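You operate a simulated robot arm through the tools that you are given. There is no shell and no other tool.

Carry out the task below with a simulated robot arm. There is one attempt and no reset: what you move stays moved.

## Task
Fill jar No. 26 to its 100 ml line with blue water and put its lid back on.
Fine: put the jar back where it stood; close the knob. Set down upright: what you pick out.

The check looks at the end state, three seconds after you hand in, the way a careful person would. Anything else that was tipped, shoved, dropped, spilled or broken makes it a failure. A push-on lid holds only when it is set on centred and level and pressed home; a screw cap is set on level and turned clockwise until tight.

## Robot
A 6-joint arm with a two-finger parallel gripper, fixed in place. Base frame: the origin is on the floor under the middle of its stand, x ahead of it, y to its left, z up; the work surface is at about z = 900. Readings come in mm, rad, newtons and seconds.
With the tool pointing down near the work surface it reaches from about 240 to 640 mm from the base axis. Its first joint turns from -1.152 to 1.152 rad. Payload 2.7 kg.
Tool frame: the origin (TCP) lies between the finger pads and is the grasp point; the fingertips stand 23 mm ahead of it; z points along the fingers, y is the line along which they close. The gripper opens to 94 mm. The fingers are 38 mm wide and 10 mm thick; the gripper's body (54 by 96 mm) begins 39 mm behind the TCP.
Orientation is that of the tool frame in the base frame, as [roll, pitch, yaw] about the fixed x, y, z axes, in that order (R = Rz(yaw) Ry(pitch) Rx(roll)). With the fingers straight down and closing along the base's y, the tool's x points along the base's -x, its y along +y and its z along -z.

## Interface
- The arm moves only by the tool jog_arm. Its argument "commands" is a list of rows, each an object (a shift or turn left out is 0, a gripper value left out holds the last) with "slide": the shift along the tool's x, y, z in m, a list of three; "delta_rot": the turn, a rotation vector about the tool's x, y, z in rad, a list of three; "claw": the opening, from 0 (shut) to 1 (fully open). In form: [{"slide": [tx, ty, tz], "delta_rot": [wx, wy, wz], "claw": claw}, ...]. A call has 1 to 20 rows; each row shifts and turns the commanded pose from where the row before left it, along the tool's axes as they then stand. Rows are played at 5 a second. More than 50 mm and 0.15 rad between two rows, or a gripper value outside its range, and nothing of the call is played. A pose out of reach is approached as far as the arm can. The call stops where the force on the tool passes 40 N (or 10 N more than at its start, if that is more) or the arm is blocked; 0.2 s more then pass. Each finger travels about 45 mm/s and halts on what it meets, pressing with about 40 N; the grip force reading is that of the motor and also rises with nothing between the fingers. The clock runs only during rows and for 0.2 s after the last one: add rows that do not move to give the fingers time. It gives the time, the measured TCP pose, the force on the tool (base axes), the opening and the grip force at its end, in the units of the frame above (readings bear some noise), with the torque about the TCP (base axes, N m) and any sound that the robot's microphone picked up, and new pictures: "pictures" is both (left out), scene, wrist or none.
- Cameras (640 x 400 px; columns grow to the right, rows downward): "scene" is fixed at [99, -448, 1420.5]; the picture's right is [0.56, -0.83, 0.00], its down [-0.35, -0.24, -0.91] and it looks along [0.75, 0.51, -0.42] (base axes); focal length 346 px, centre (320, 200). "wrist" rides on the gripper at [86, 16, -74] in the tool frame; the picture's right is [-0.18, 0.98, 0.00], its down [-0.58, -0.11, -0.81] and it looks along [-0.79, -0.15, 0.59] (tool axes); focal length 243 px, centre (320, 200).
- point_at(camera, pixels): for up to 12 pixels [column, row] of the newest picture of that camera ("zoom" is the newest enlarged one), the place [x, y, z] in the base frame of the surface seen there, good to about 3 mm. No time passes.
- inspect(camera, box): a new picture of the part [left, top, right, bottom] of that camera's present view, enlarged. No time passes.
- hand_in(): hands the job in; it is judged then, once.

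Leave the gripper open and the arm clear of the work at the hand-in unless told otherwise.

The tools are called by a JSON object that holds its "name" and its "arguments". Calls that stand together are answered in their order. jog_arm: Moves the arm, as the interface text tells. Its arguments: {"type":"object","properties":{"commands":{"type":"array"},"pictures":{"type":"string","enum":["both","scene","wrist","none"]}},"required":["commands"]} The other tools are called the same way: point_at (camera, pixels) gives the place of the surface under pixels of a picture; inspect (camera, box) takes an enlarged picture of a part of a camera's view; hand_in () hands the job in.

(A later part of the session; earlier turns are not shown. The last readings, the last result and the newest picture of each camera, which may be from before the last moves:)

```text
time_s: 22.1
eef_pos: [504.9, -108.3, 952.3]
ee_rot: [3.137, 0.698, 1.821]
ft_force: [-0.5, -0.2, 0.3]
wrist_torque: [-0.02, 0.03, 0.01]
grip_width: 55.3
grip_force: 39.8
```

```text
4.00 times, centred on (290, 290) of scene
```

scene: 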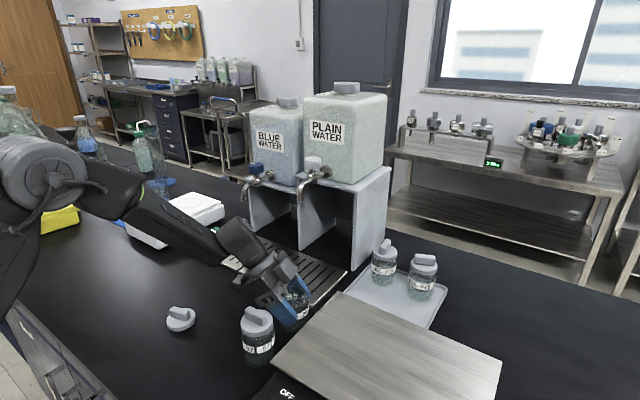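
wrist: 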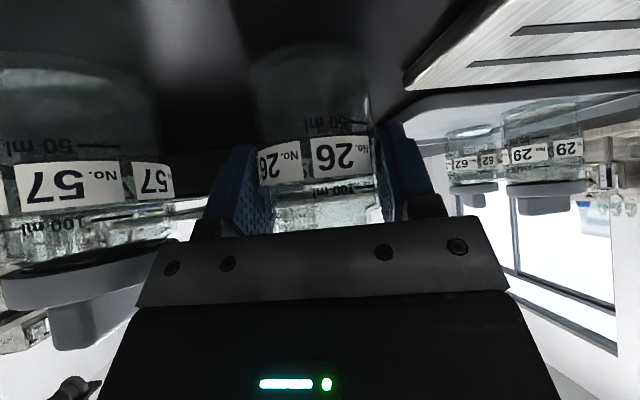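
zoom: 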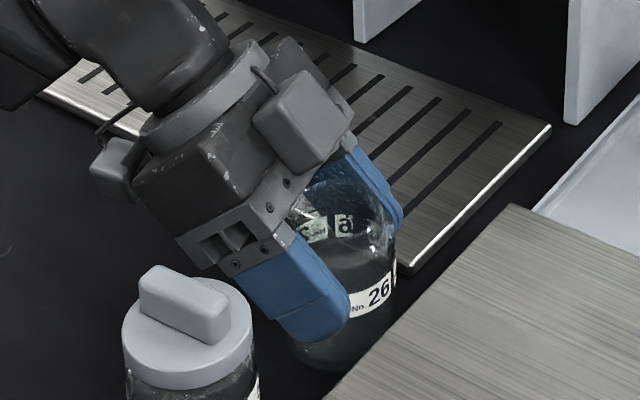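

Grip holds at 55.3 mm with 39.8 N. I lift the jar straight up 45 mm (base z expressed in tool axes) and check.

{"name": "jog_arm", "arguments": {"commands": [{"slide": [-0.0064, 0, -0.00765]}, {"slide": [-0.00966, 0, -0.01148]}, {"slide": [-0.01288, 0, -0.0153]}, {}], "pictures": "scene"}}

{"name": "inspect", "arguments": {"camera": "scene", "box": [240, 220, 340, 340]}}

```text
time_s: 23.1
eef_pos: [504.6, -108.5, 998.4]
ee_rot: [3.137, 0.699, 1.82]
ft_force: [0.7, 0.1, -1.5]
wrist_torque: [-0.04, 0.02, 0.0]
grip_width: 55.3
grip_force: 39.8
```

scene: 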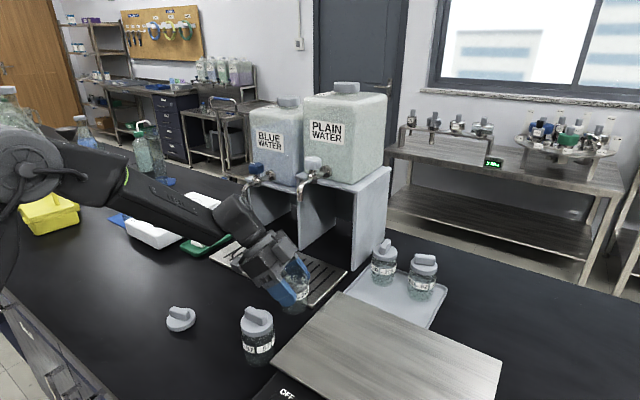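

```text
3.33 times, centred on (290, 280) of scene
```

zoom: 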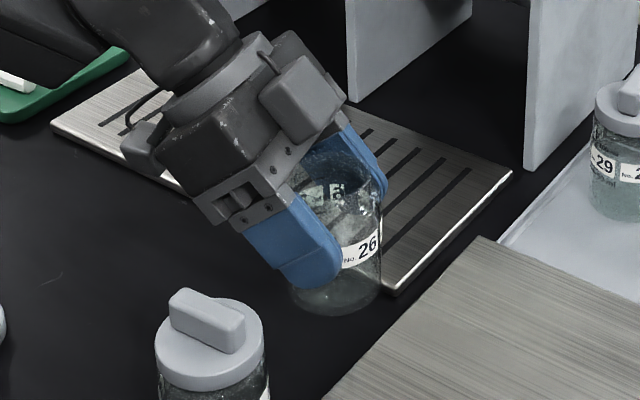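

Jar 26 hangs upright and clear. I carry it to about (490,20) over free bench, then swing the tool 75° about the vertical so it points toward the dispenser (+x).

{"name": "jog_arm", "arguments": {"commands": [{"slide": [0.0326, 0.0057, -0.0274]}, {"slide": [0.0326, 0.0057, -0.0274]}, {"slide": [0.0326, 0.0057, -0.0274]}, {"delta_rot": [-0.0945, 0, -0.1122]}, {"delta_rot": [-0.0945, 0, -0.1122]}, {"delta_rot": [-0.0945, 0, -0.1122]}, {"delta_rot": [-0.0945, 0, -0.1122]}, {}], "pictures": "scene"}}

```text
time_s: 24.9
eef_pos: [488.5, 19.5, 999.2]
ee_rot: [3.136, 0.7, 2.411]
ft_force: [-0.8, 0.4, -1.4]
wrist_torque: [0.02, -0.02, 0.0]
grip_width: 55.0
grip_force: 40.2
```

scene: 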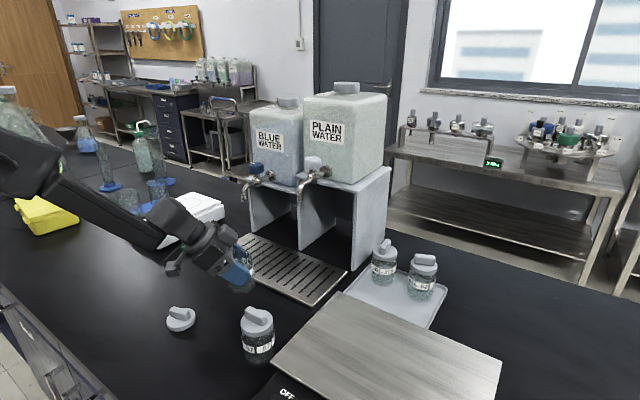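

The swing works (yaw now 2.41). I continue the remaining turn to yaw ≈3.14.

{"name": "jog_arm", "arguments": {"commands": [{"delta_rot": [-0.0945, 0, -0.1122]}, {"delta_rot": [-0.0945, 0, -0.1122]}, {"delta_rot": [-0.0945, 0, -0.1122]}, {"delta_rot": [-0.0945, 0, -0.1122]}, {"delta_rot": [-0.0945, 0, -0.1122]}, {}], "pictures": "both"}}

{"name": "inspect", "arguments": {"camera": "scene", "box": [210, 170, 330, 270]}}

```text
time_s: 26.3
eef_pos: [481.8, 48.1, 989.3]
ee_rot: [3.138, 0.702, 3.123]
ft_force: [-0.2, -0.6, -1.0]
wrist_torque: [0.01, 0.02, 0.04]
grip_width: 55.1
grip_force: 40.4
out of reach, approached as far as the arm can: row 5
```

scene: 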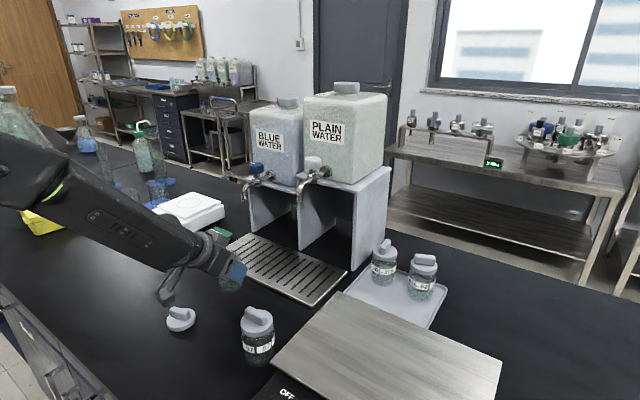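
wrist: 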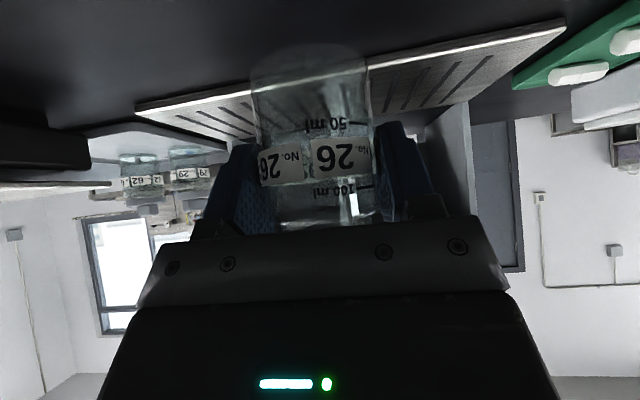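

```text
4.00 times, centred on (270, 220) of scene
```

zoom: 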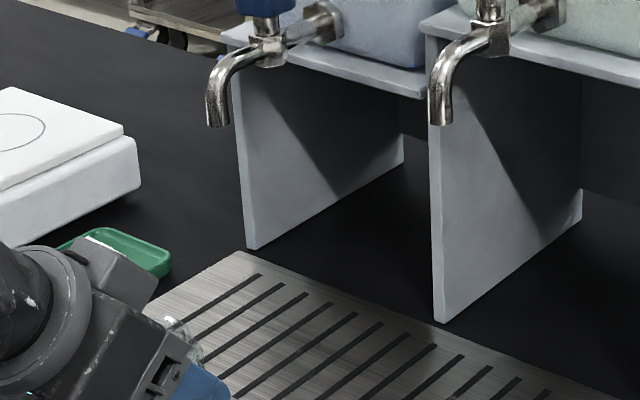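

The arm could not quite reach that pose (likely the wrist nearly straight in line with the forearm) and the TCP sits at (482,48,989). The jar is still held. I move a little outward (+x,+y), where the forearm lies flatter, and check the pose.

{"name": "jog_arm", "arguments": {"commands": [{"slide": [-0.03, 0.03, 0.0187]}, {}, {}], "pictures": "scene"}}

```text
time_s: 27.1
eef_pos: [516.9, 76.6, 994.9]
ee_rot: [3.14, 0.702, -3.141]
ft_force: [-0.3, -0.1, -1.4]
wrist_torque: [0.05, 0.01, 0.01]
grip_width: 55.2
grip_force: 39.8
```

scene: 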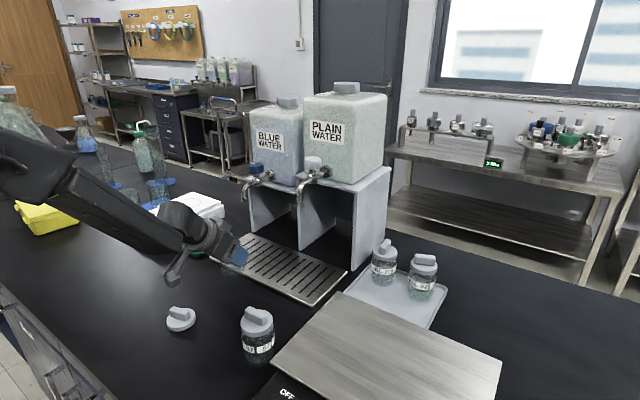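

Pose is exact again, at (517,77,995), and the jar's top is at ≈1023, below the outlet at ≈1066. I carry it on toward the blue outlet, two thirds of the way first.

{"name": "jog_arm", "arguments": {"commands": [{"slide": [-0.0255, 0.0178, 0.0259]}, {"slide": [-0.0255, 0.0178, 0.0259]}, {}], "pictures": "both"}}

{"name": "inspect", "arguments": {"camera": "scene", "box": [200, 150, 320, 260]}}

```text
time_s: 27.9
eef_pos: [587.7, 113.3, 988.4]
ee_rot: [3.139, 0.702, 3.141]
ft_force: [0.1, -0.4, -2.4]
wrist_torque: [0.01, -0.03, 0.01]
grip_width: 55.2
grip_force: 39.8
```

scene: 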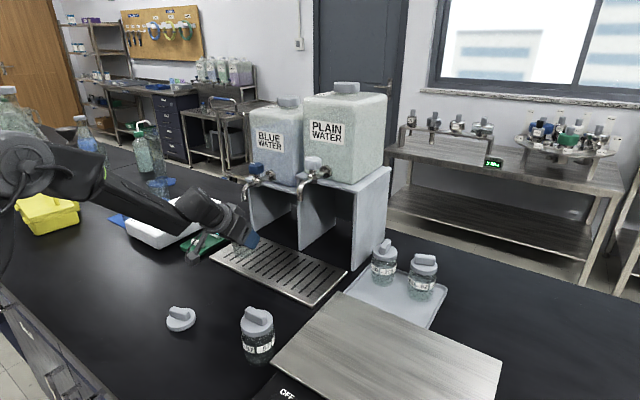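
wrist: 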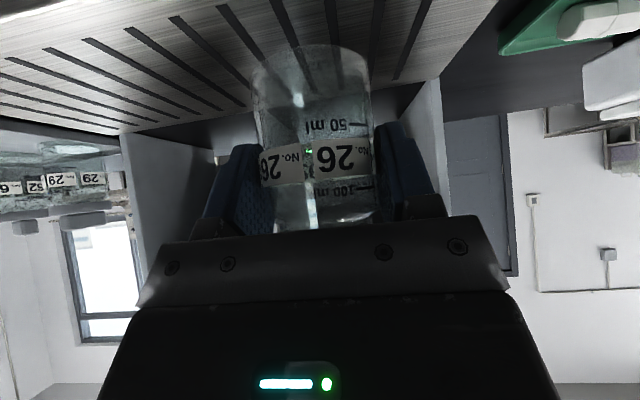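

```text
3.64 times, centred on (260, 205) of scene
```

zoom: 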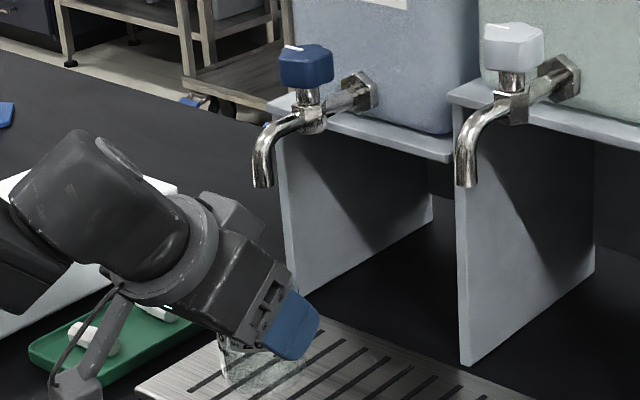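

Clear so far. I enlarge the spout to pin the outlet's centre before the last step.

{"name": "inspect", "arguments": {"camera": "scene", "box": [235, 155, 285, 210]}}

```text
7.27 times, centred on (260, 182) of scene
```

zoom: 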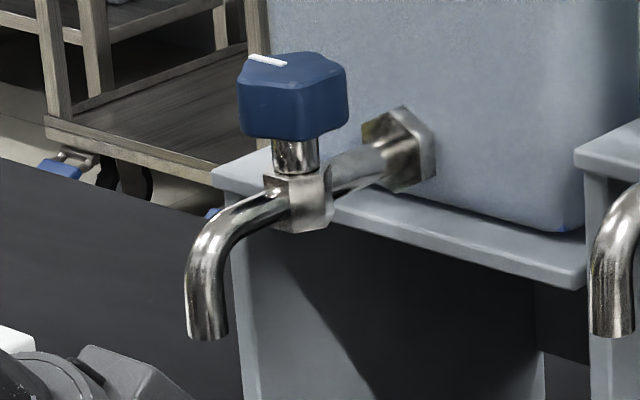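

The enlarged tap: outlet at zoom (207,335), stem (296,155), knob with white pointer line at (267,60). I measure these.

{"name": "point_at", "arguments": {"camera": "zoom", "pixels": [[208, 325], [192, 325], [224, 325], [296, 155], [276, 155], [316, 155], [292, 100], [243, 90], [342, 95], [252, 57], [284, 65], [300, 70]]}}

```text
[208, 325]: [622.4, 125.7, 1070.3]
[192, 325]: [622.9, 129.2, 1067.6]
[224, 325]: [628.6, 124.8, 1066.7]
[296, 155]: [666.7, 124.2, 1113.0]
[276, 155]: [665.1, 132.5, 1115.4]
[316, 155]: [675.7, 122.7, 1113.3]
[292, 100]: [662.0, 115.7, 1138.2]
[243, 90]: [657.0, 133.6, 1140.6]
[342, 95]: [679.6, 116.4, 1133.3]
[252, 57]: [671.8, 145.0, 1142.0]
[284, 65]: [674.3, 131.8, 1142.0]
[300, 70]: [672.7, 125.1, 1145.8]
```

Outlet centre ≈(627,130.5), stem ≈(672,130); the white pointer lies along +y when closed. I bring the jar axis under the outlet (TCP ≈(624.5,130.5,978)).

{"name": "jog_arm", "arguments": {"commands": [{"slide": [-0.0109, 0.0086, 0.0157]}, {"slide": [-0.0109, 0.0086, 0.0157]}, {}, {}], "pictures": "both"}}

{"name": "inspect", "arguments": {"camera": "scene", "box": [200, 150, 320, 260]}}

```text
time_s: 28.9
eef_pos: [625.9, 129.5, 977.6]
ee_rot: [3.14, 0.703, -3.141]
ft_force: [0.1, -0.2, -1.9]
wrist_torque: [0.01, 0.03, 0.0]
grip_width: 55.2
grip_force: 40.7
```

scene: 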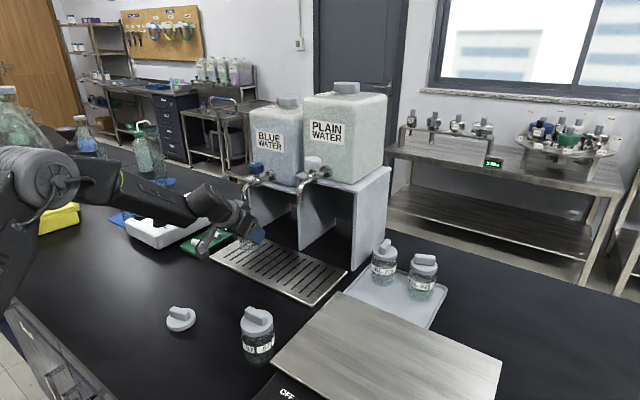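
wrist: 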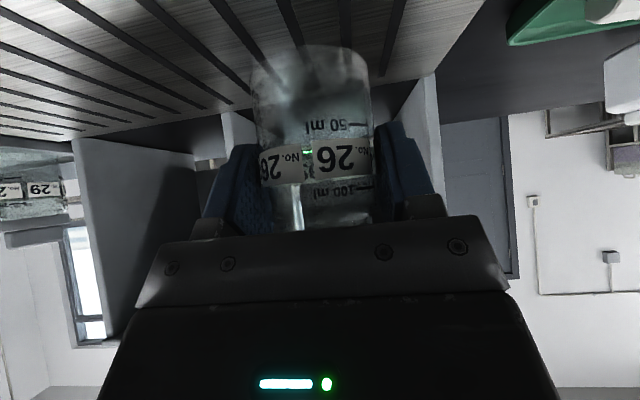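

```text
3.64 times, centred on (260, 205) of scene
```

zoom: 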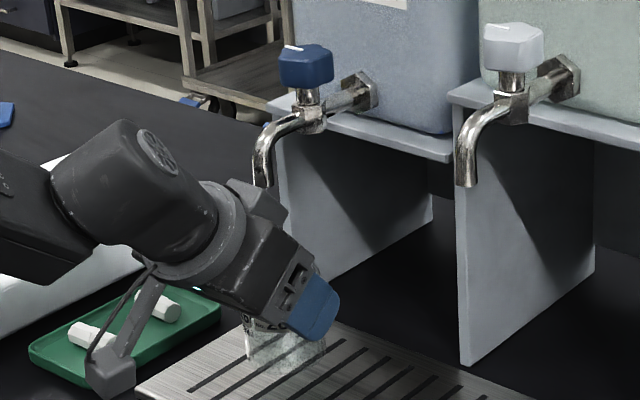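

The jar is under the outlet, bottom about 15 mm above the tray. I lower it 10 mm, then in small steps until contact.

{"name": "jog_arm", "arguments": {"commands": [{"slide": [0.00386, 0, 0.00459]}, {"slide": [0.00258, 0, 0.00306]}, {}], "pictures": "none"}}

{"name": "jog_arm", "arguments": {"commands": [{"slide": [0.00129, 0, 0.00153]}, {}], "pictures": "none"}}

{"name": "jog_arm", "arguments": {"commands": [{"slide": [0.00097, 0, 0.00115]}, {}], "pictures": "none"}}

```text
time_s: 29.7
eef_pos: [625.2, 130.8, 967.0]
ee_rot: [3.14, 0.701, 3.142]
ft_force: [0.2, -0.4, -1.4]
wrist_torque: [-0.01, -0.03, -0.01]
grip_width: 55.3
grip_force: 39.8
```

```text
time_s: 30.3
eef_pos: [624.3, 131.3, 965.1]
ee_rot: [3.141, 0.701, 3.141]
ft_force: [1.0, 0.4, -1.7]
wrist_torque: [-0.02, 0.04, -0.03]
grip_width: 55.2
grip_force: 39.8
```

```text
time_s: 30.9
eef_pos: [625.7, 130.0, 965.0]
ee_rot: [3.141, 0.703, -3.141]
ft_force: [-0.7, 0.2, -1.7]
wrist_torque: [0.02, 0.01, 0.01]
grip_width: 54.9
grip_force: 40.4
```

No contact yet (force still -1.7 N, jar weight). I continue in 1 mm steps.

{"name": "jog_arm", "arguments": {"commands": [{"slide": [0.00064, 0, 0.00077]}, {}], "pictures": "none"}}

{"name": "jog_arm", "arguments": {"commands": [{"slide": [0.00064, 0, 0.00077]}, {}], "pictures": "none"}}

{"name": "jog_arm", "arguments": {"commands": [{"slide": [0.00064, 0, 0.00077]}, {}], "pictures": "none"}}

```text
time_s: 31.5
eef_pos: [625.4, 129.4, 963.7]
ee_rot: [3.139, 0.701, -3.14]
ft_force: [0.8, -0.4, -1.3]
wrist_torque: [-0.01, -0.01, 0.0]
grip_width: 55.0
grip_force: 40.2
```

```text
time_s: 32.1
eef_pos: [626.1, 129.3, 962.9]
ee_rot: [3.141, 0.702, 3.141]
ft_force: [-0.4, -0.3, -1.8]
wrist_torque: [0.03, 0.04, -0.02]
grip_width: 54.9
grip_force: 40.2
```

```text
time_s: 32.7
eef_pos: [624.9, 129.4, 961.9]
ee_rot: [3.139, 0.703, -3.141]
ft_force: [-1.6, -0.6, 0.9]
wrist_torque: [0.03, 0.06, 0.01]
grip_width: 55.2
grip_force: 39.7
```

Contact at TCP z≈962 (force now +0.9 N): the jar stands on the tray. I open to about 72 mm and look before retreating.

{"name": "jog_arm", "arguments": {"commands": [{"claw": 0.78}, {}, {}], "pictures": "both"}}

{"name": "inspect", "arguments": {"camera": "scene", "box": [210, 190, 290, 270]}}

```text
time_s: 33.5
eef_pos: [625.7, 128.6, 962.1]
ee_rot: [3.14, 0.704, 3.141]
ft_force: [-0.2, -0.5, 0.0]
wrist_torque: [-0.03, -0.02, 0.0]
grip_width: 73.1
grip_force: 0.1
```

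scene: 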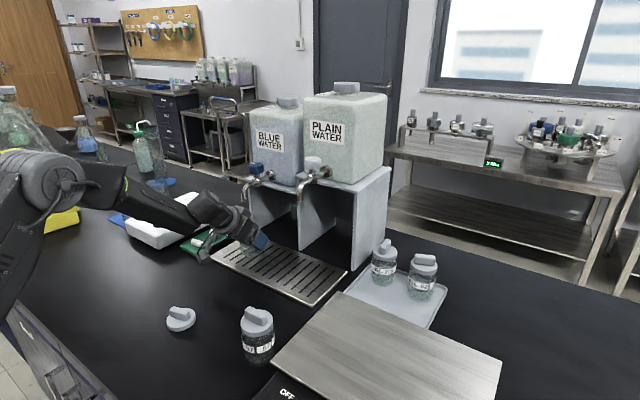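
wrist: 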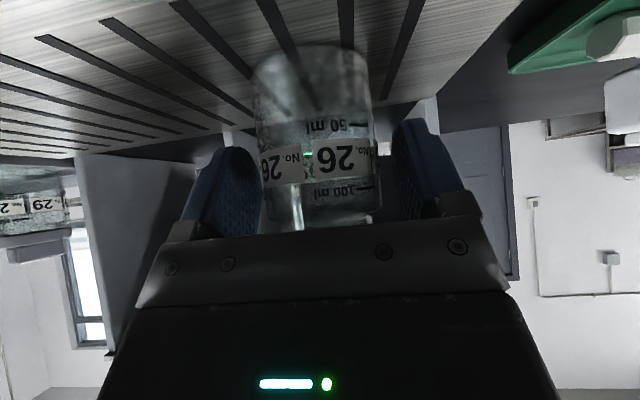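

```text
5.00 times, centred on (250, 230) of scene
```

zoom: 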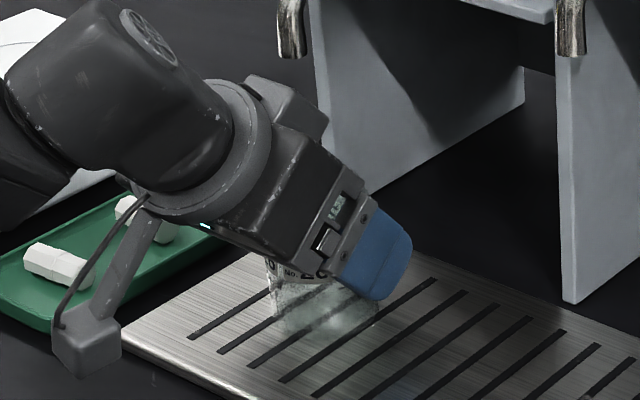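

Jar stands free between the open fingers. I retreat along the fingers' axis, up and back.

{"name": "jog_arm", "arguments": {"commands": [{"slide": [0, 0, -0.025]}, {"slide": [0, 0, -0.04]}, {"slide": [0, 0, -0.045]}, {"slide": [0, 0, -0.04]}, {}], "pictures": "both"}}

{"name": "inspect", "arguments": {"camera": "scene", "box": [210, 150, 310, 270]}}

```text
time_s: 34.7
eef_pos: [527.3, 129.3, 1076.1]
ee_rot: [3.14, 0.702, -3.139]
ft_force: [-0.4, -0.5, 0.4]
wrist_torque: [0.01, 0.0, -0.04]
grip_width: 73.0
grip_force: 0.0
```

scene: 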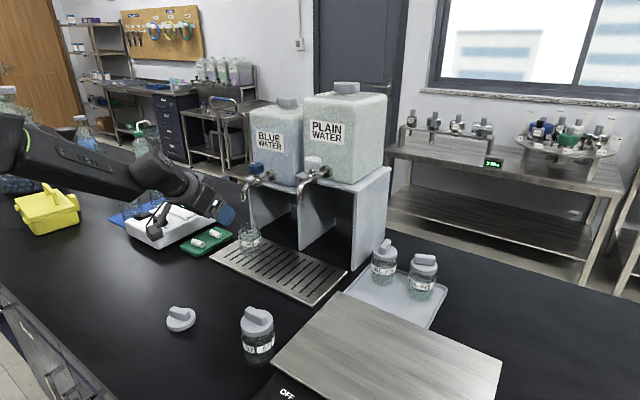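
wrist: 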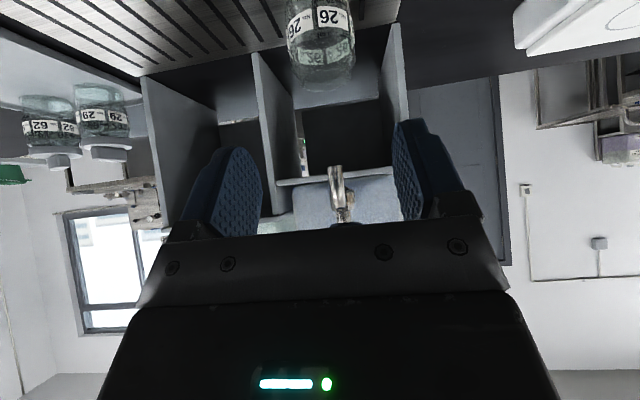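

```text
3.33 times, centred on (260, 210) of scene
```

zoom: 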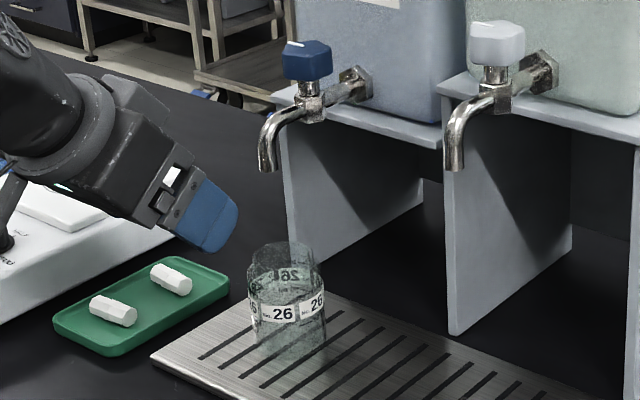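

The jar stands upright on the tray. I check from both views whether its mouth is centred beneath the outlet.

{"name": "inspect", "arguments": {"camera": "wrist", "box": [260, 0, 420, 230]}}

{"name": "point_at", "arguments": {"camera": "wrist", "pixels": [[322, 18], [300, 22], [345, 16], [335, 170], [330, 172], [341, 172], [340, 195], [347, 210]]}}

{"name": "point_at", "arguments": {"camera": "scene", "pixels": [[249, 243], [240, 240], [257, 238], [249, 250], [244, 199]]}}

```text
1.74 times, centred on (340, 115) of wrist
```

zoom: 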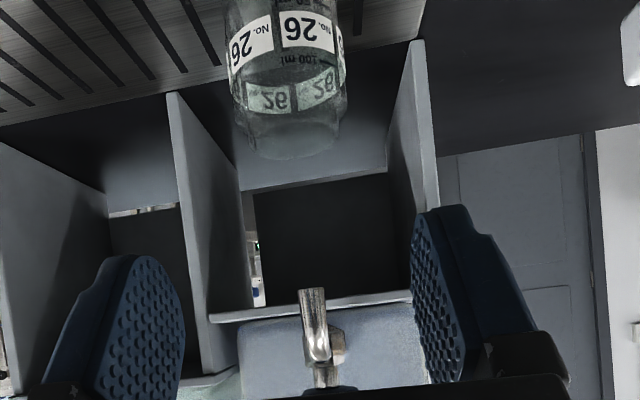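

```text
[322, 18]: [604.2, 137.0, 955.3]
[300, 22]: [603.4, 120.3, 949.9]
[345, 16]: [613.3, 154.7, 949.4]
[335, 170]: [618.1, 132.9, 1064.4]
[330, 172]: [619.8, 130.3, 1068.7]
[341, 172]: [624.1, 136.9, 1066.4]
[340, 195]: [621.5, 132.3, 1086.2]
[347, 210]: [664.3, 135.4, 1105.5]
```

```text
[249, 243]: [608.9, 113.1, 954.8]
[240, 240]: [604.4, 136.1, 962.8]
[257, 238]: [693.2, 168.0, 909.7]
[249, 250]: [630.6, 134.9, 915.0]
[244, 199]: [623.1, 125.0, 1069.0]
```

The jar axis is at about (629,129.5), the outlet at about (627,131): well centred. Now the knob: I enlarge it to see its shape and measure.

{"name": "inspect", "arguments": {"camera": "scene", "box": [240, 153, 270, 173]}}

{"name": "inspect", "arguments": {"camera": "scene", "box": [295, 148, 330, 170]}}

```text
16.00 times, centred on (255, 163) of scene
```

zoom: 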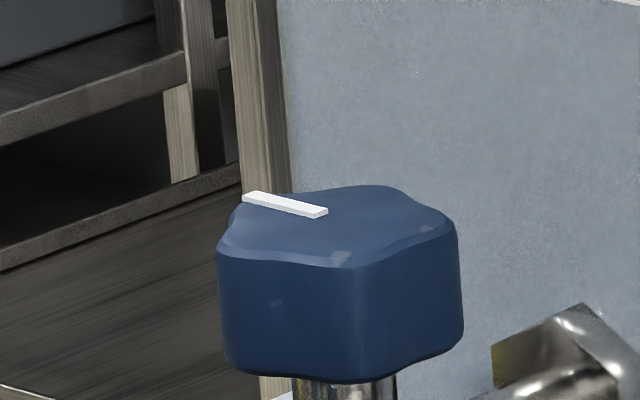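

```text
16.00 times, centred on (312, 159) of scene
```

zoom: 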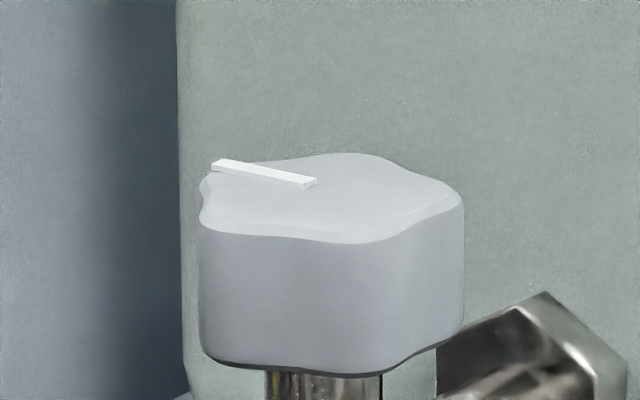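

The blue knob is a five-lobed knob about 40 mm across; the pointer at zoom (243–327, 197–213). I re-enlarge the blue knob and measure its top, bottom and pointer.

{"name": "inspect", "arguments": {"camera": "scene", "box": [240, 153, 270, 173]}}

{"name": "point_at", "arguments": {"camera": "zoom", "pixels": [[248, 197], [318, 212], [345, 258], [345, 360], [225, 250], [225, 345], [455, 235], [458, 320], [380, 190], [430, 205], [330, 375], [345, 225]]}}

```text
16.00 times, centred on (255, 163) of scene
```

zoom: 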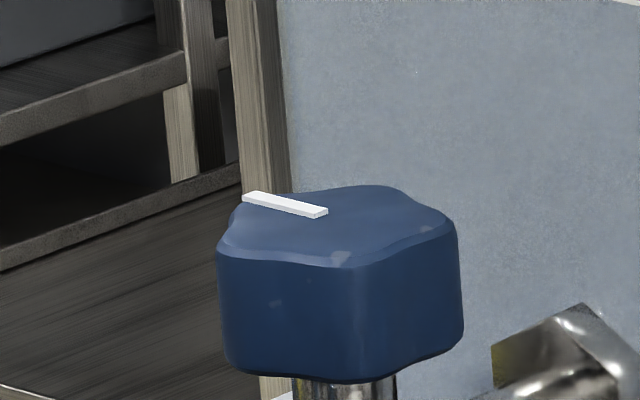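

```text
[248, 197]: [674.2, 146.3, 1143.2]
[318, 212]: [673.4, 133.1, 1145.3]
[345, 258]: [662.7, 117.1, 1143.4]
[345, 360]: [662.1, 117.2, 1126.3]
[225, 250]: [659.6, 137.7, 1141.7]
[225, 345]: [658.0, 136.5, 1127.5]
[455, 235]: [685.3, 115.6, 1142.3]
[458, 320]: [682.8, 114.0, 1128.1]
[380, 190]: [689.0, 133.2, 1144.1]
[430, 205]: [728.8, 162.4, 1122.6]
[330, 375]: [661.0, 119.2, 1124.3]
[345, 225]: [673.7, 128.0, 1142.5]
```

Knob centre ≈(673,129.5), z 1124–1144, radius ≈17.5, one lobe (with the pointer) along +y. Closing along y will seat well on it. I raise the gripper to z≈1195, then move forward to a pre-grasp at (621,129.5,1195).

{"name": "jog_arm", "arguments": {"commands": [{"slide": [-0.0255, 0, -0.0303], "claw": 0.62}, {"slide": [-0.0255, 0, -0.0303]}, {"slide": [-0.0255, 0, -0.0303]}, {"slide": [-0.036, 0, 0.0303]}, {"slide": [-0.036, 0, 0.0303]}, {}, {}], "pictures": "both"}}

{"name": "inspect", "arguments": {"camera": "scene", "box": [190, 100, 310, 220]}}

{"name": "inspect", "arguments": {"camera": "wrist", "box": [230, 0, 430, 230]}}

```text
time_s: 36.3
eef_pos: [623.3, 130.8, 1195.9]
ee_rot: [-3.141, 0.702, -3.141]
ft_force: [0.4, 0.1, 0.1]
wrist_torque: [0.03, 0.02, 0.0]
grip_width: 58.1
grip_force: 0.2
```

scene: 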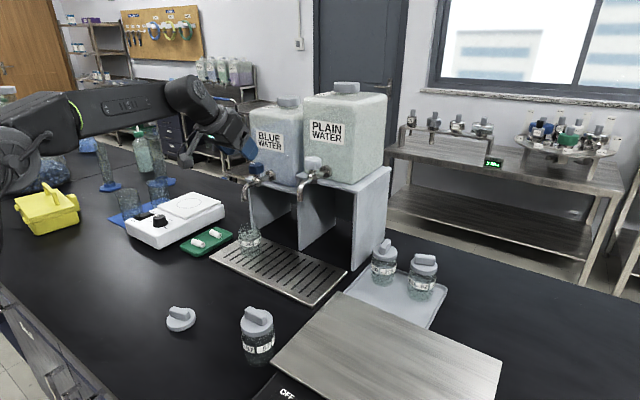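
wrist: 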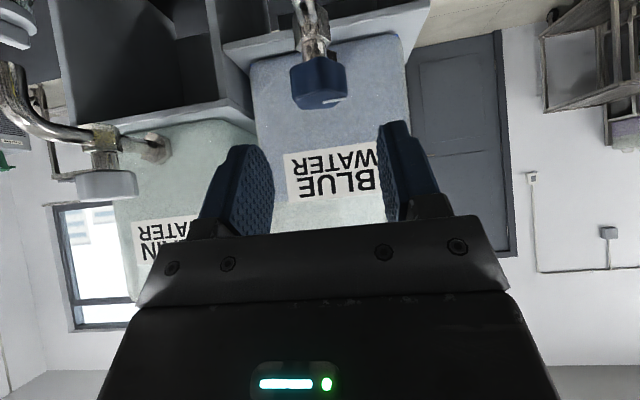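

```text
3.33 times, centred on (250, 160) of scene
```

zoom: 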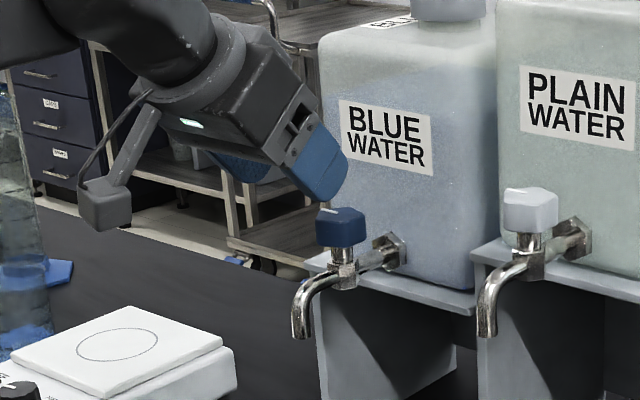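

```text
1.74 times, centred on (330, 115) of wrist
```

zoom: 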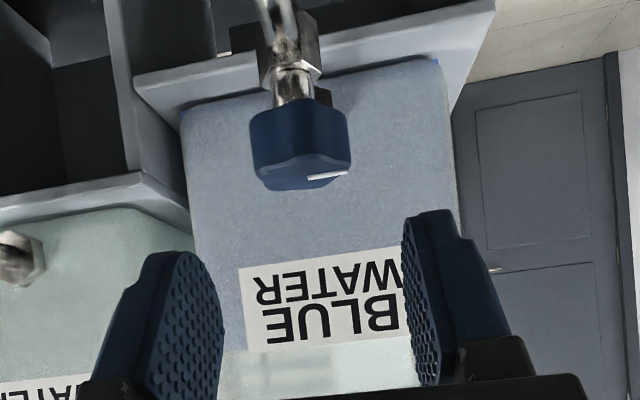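

The knob is ahead, between the finger lines. I measure it from the wrist view to refine its centre.

{"name": "point_at", "arguments": {"camera": "zoom", "pixels": [[285, 140], [254, 140], [347, 140], [320, 140], [285, 175], [292, 85], [275, 85], [312, 85], [310, 178], [345, 172]]}}

```text
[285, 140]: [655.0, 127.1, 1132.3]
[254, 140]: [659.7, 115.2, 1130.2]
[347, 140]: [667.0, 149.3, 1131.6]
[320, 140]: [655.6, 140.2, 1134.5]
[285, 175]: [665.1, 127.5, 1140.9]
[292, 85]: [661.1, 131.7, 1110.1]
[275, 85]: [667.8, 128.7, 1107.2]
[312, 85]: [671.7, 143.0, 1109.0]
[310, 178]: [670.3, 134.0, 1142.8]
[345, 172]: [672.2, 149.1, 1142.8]
```

Centre refined to (673,130.5). I advance 79 mm so the pads straddle the knob, then stop and look.

{"name": "jog_arm", "arguments": {"commands": [{"slide": [0.0009, 0, 0.03]}, {"slide": [0.0009, 0, 0.03]}, {"slide": [0, 0, 0.0194]}, {}, {}], "pictures": "both"}}

{"name": "inspect", "arguments": {"camera": "scene", "box": [210, 120, 290, 200]}}

{"name": "inspect", "arguments": {"camera": "wrist", "box": [230, 0, 430, 230]}}

```text
time_s: 37.5
eef_pos: [671.2, 130.6, 1134.0]
ee_rot: [3.14, 0.703, 3.141]
ft_force: [-0.3, 0.3, 0.1]
wrist_torque: [0.01, -0.03, 0.0]
grip_width: 58.1
grip_force: 0.1
```

scene: 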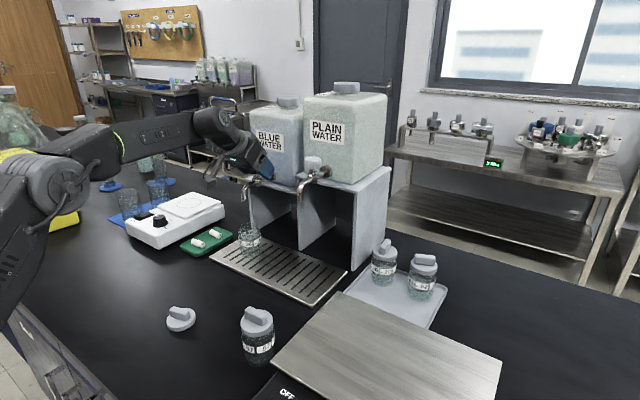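
wrist: 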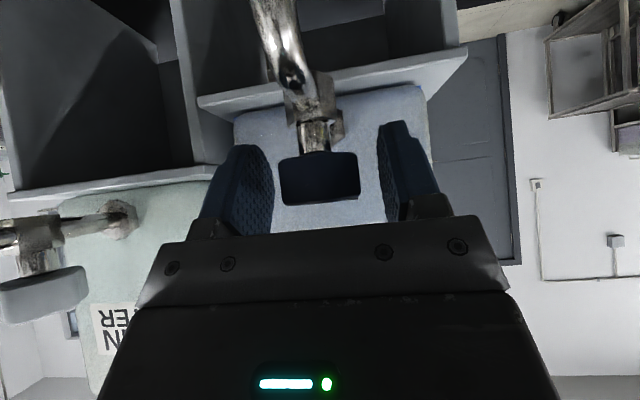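

```text
5.00 times, centred on (250, 160) of scene
```

zoom: 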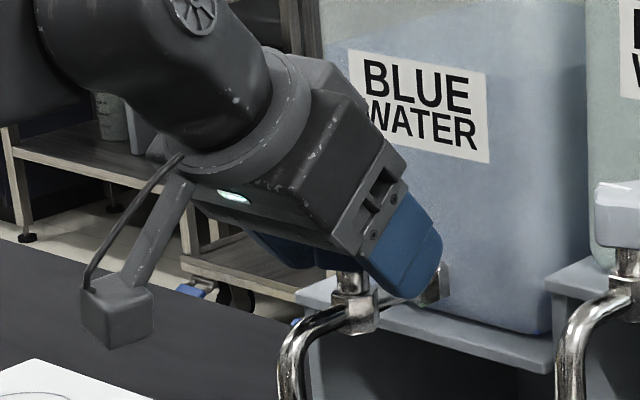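

```text
1.74 times, centred on (330, 115) of wrist
```

zoom: 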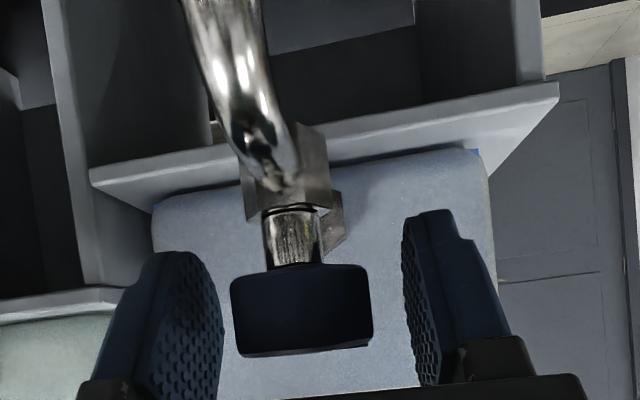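

The knob sits between the pads with room on both sides. I close gently on it and read the forces and listen for flow.

{"name": "jog_arm", "arguments": {"commands": [{"claw": 0}, {}, {}], "pictures": "both"}}

{"name": "inspect", "arguments": {"camera": "scene", "box": [220, 180, 280, 270]}}

```text
time_s: 38.3
eef_pos: [672.1, 130.5, 1134.0]
ee_rot: [3.139, 0.701, -3.14]
ft_force: [-0.7, -2.2, 0.2]
wrist_torque: [-0.11, -0.02, -0.03]
grip_width: 34.2
grip_force: 45.4
```

scene: 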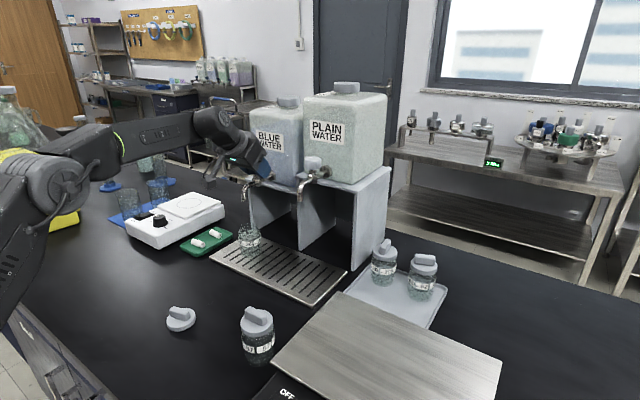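
wrist: 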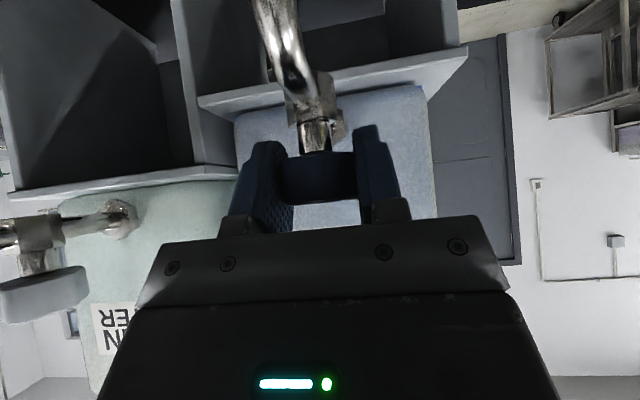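

```text
4.44 times, centred on (250, 225) of scene
```

zoom: 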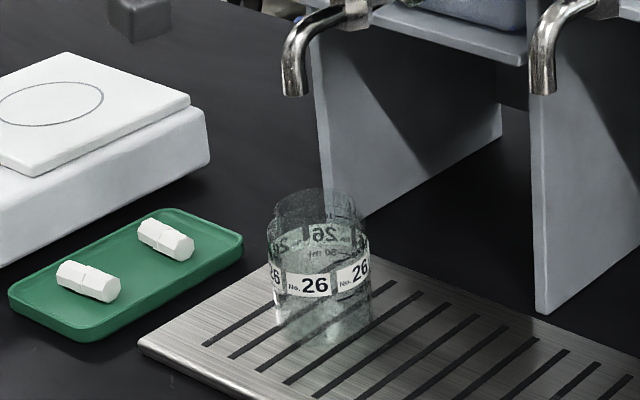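

Grip on the knob is 34.2 mm wide. I turn counter-clockwise (seen from above) by 0.1 rad and watch torque, sound and outlet.

{"name": "jog_arm", "arguments": {"commands": [{"delta_rot": [-0.0646, 0, -0.0764]}, {}], "pictures": "scene"}}

{"name": "inspect", "arguments": {"camera": "scene", "box": [220, 150, 290, 260]}}

```text
time_s: 38.9
eef_pos: [671.3, 129.3, 1133.9]
ee_rot: [3.14, 0.702, -3.038]
ft_force: [-0.8, -3.8, -0.4]
wrist_torque: [-0.16, 0.22, 0.05]
grip_width: 34.4
grip_force: 45.4
```

scene: 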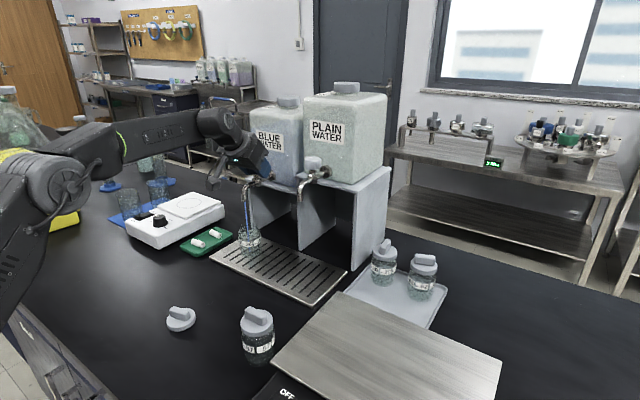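

```text
3.64 times, centred on (255, 205) of scene
```

zoom: 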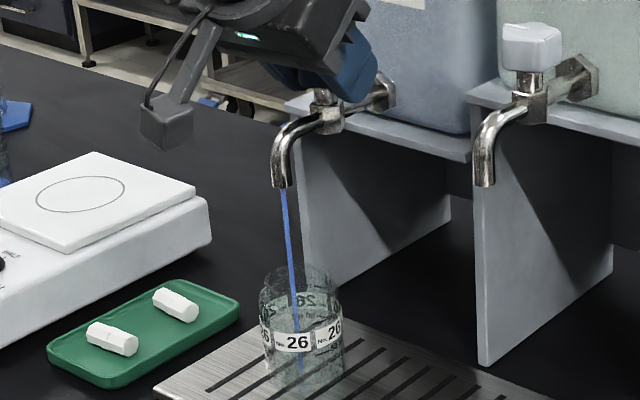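

Blue water flows into the jar at this small opening. I hold still for 1 s and check how fast the level rises.

{"name": "jog_arm", "arguments": {"commands": [{}, {}, {}, {}], "pictures": "scene"}}

{"name": "inspect", "arguments": {"camera": "scene", "box": [230, 215, 270, 260]}}

```text
time_s: 39.9
eef_pos: [672.5, 129.6, 1133.3]
ee_rot: [3.14, 0.703, -3.041]
ft_force: [-2.8, -3.4, -0.4]
wrist_torque: [-0.32, 0.31, -0.01]
grip_width: 34.2
grip_force: 45.6
```

scene: 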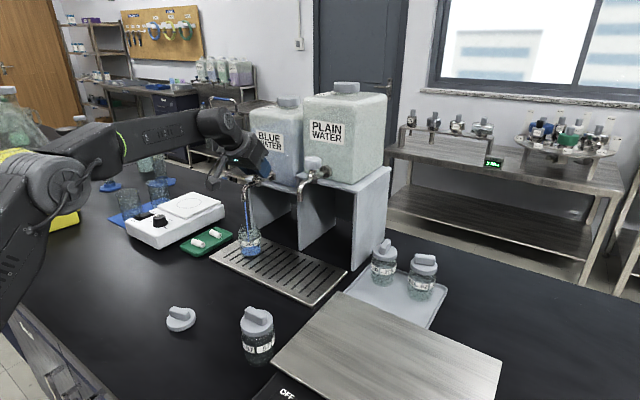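

```text
8.89 times, centred on (250, 238) of scene
```

zoom: 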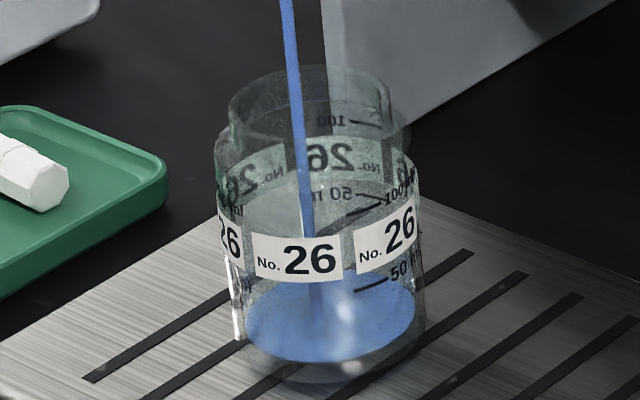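

The stream enters cleanly; the level's front edge is at zoom y≈362 and the 50 ml line is still above it. I let it run 2 s more.

{"name": "jog_arm", "arguments": {"commands": [{}, {}, {}, {}, {}, {}, {}, {}, {}], "pictures": "scene"}}

{"name": "inspect", "arguments": {"camera": "scene", "box": [230, 215, 270, 260]}}

```text
time_s: 41.9
eef_pos: [672.2, 129.5, 1134.1]
ee_rot: [3.139, 0.704, -3.04]
ft_force: [-2.3, -4.9, 0.2]
wrist_torque: [-0.41, 0.16, 0.03]
grip_width: 34.3
grip_force: 44.7
```

scene: 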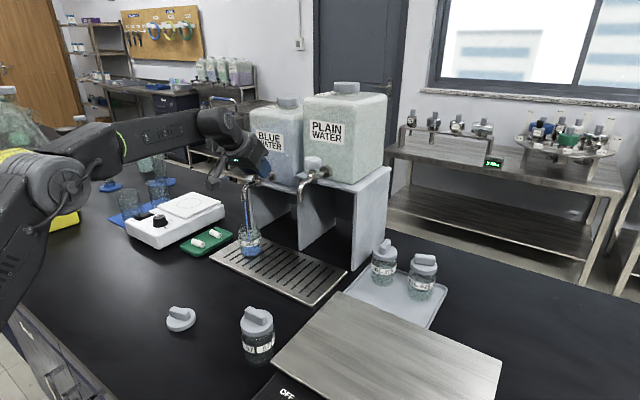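

```text
8.89 times, centred on (250, 238) of scene
```

zoom: 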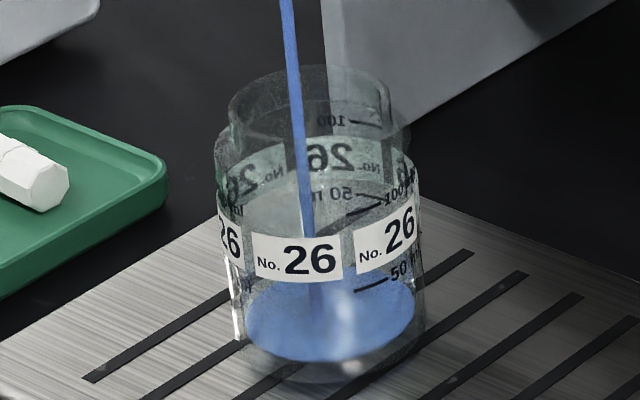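

The level looks almost unchanged after 2 s, so the flow is slow. I measure the water surface height.

{"name": "point_at", "arguments": {"camera": "zoom", "pixels": [[280, 320], [290, 340], [370, 330], [330, 355], [330, 300], [390, 310], [330, 385], [300, 255]]}}

{"name": "inspect", "arguments": {"camera": "scene", "box": [238, 228, 262, 260]}}

```text
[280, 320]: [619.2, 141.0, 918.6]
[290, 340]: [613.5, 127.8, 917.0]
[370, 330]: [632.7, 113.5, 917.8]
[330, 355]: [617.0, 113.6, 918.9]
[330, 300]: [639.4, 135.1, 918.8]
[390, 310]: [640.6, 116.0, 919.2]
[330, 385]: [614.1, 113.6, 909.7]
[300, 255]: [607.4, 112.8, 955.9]
```

```text
12.50 times, centred on (250, 244) of scene
```

zoom: 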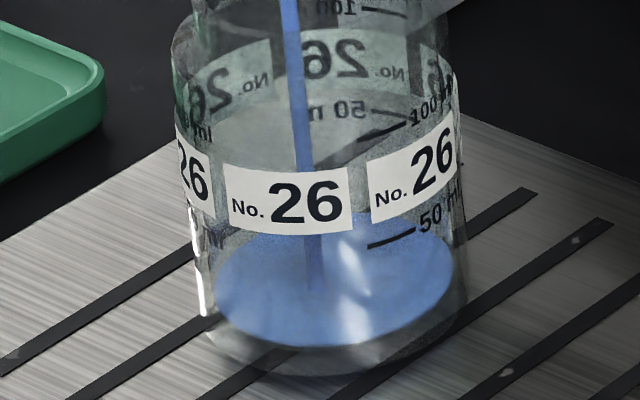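

Surface is at z≈918.5, just above the jar's floor. I measure the 50 ml and 100 ml lines on the jar's front wall (zoom (390,240) and (383,130)), then let it run.

{"name": "point_at", "arguments": {"camera": "zoom", "pixels": [[390, 240], [375, 245], [410, 234], [383, 130], [368, 135], [400, 125], [430, 117], [432, 216], [290, 200], [420, 180]]}}

{"name": "jog_arm", "arguments": {"commands": [{}, {}, {}, {}, {}, {}, {}, {}, {}, {}, {}, {}, {}, {}, {}, {}, {}, {}, {}], "pictures": "scene"}}

{"name": "inspect", "arguments": {"camera": "scene", "box": [238, 228, 262, 260]}}

```text
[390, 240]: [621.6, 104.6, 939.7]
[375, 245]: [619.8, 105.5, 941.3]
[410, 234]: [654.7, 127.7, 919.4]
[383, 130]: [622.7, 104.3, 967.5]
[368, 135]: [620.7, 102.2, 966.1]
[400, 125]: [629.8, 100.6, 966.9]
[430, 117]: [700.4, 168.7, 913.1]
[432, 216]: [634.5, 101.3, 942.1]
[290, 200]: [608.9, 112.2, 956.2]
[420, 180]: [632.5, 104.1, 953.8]
```

```text
time_s: 45.9
eef_pos: [672.2, 129.9, 1133.5]
ee_rot: [3.141, 0.702, -3.041]
ft_force: [-3.6, -6.8, -1.1]
wrist_torque: [-0.25, -0.04, 0.02]
grip_width: 34.5
grip_force: 44.6
```

scene: 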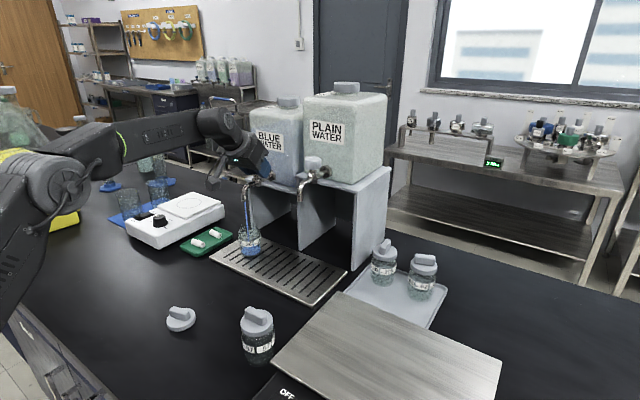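

```text
12.50 times, centred on (250, 244) of scene
```

zoom: 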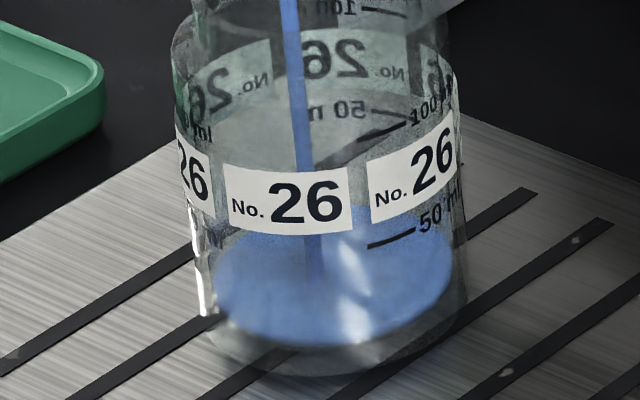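

Lines: 50 ml at z≈940.5, 100 ml at z≈967. The flow is only about 0.5 ml/s, so I open another 0.12 rad and calibrate over 2 s.

{"name": "jog_arm", "arguments": {"commands": [{"delta_rot": [-0.0775, 0, -0.0916]}, {}, {}, {}, {}, {}, {}, {}, {}], "pictures": "scene"}}

{"name": "inspect", "arguments": {"camera": "scene", "box": [238, 228, 262, 260]}}

```text
time_s: 47.9
eef_pos: [671.3, 130.0, 1133.3]
ee_rot: [3.138, 0.703, -2.923]
ft_force: [-6.8, -5.3, 0.5]
wrist_torque: [-0.31, 0.48, -0.01]
grip_width: 34.3
grip_force: 44.8
```

scene: 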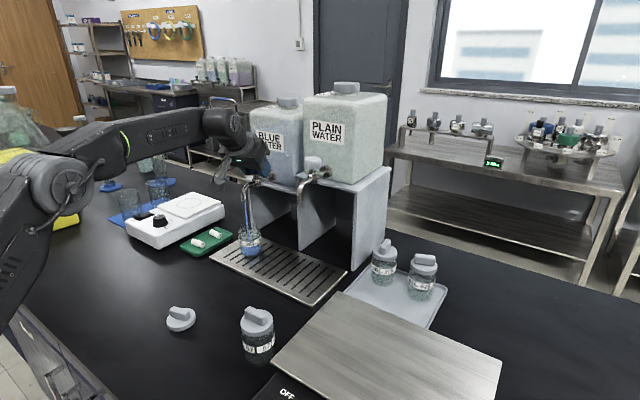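

```text
12.50 times, centred on (250, 244) of scene
```

zoom: 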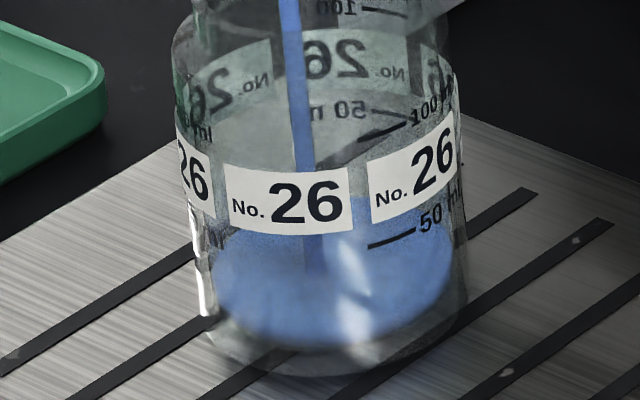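

The stream is thicker now. I measure the surface height again.

{"name": "point_at", "arguments": {"camera": "zoom", "pixels": [[240, 250], [260, 280], [400, 260], [430, 260], [300, 310], [340, 330], [400, 300], [355, 240], [270, 245], [230, 280]]}}

```text
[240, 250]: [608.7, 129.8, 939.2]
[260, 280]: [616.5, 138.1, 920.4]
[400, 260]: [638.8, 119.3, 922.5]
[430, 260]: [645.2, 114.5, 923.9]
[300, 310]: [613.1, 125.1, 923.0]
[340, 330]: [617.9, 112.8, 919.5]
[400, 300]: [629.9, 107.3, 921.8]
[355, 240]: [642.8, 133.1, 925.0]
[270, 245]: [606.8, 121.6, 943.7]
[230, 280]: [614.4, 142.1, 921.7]
```

Surface ≈z 922, about 2 ml/s now. I open another 0.14 rad and let it run 4 s.

{"name": "jog_arm", "arguments": {"commands": [{"delta_rot": [-0.0904, 0, -0.1069]}, {}, {}, {}, {}, {}, {}, {}, {}, {}, {}, {}, {}, {}, {}, {}, {}, {}, {}], "pictures": "scene"}}

{"name": "inspect", "arguments": {"camera": "scene", "box": [238, 228, 262, 260]}}

```text
time_s: 51.9
eef_pos: [672.4, 130.2, 1133.9]
ee_rot: [3.141, 0.703, -2.781]
ft_force: [-7.1, -5.3, 2.1]
wrist_torque: [-0.3, -0.06, 0.02]
grip_width: 34.2
grip_force: 45.1
```

scene: 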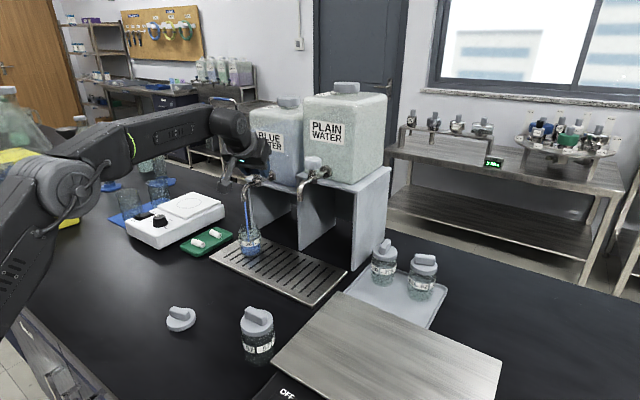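

```text
12.50 times, centred on (250, 244) of scene
```

zoom: 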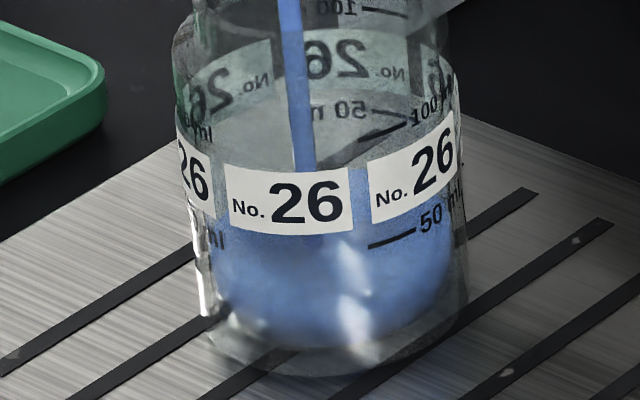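

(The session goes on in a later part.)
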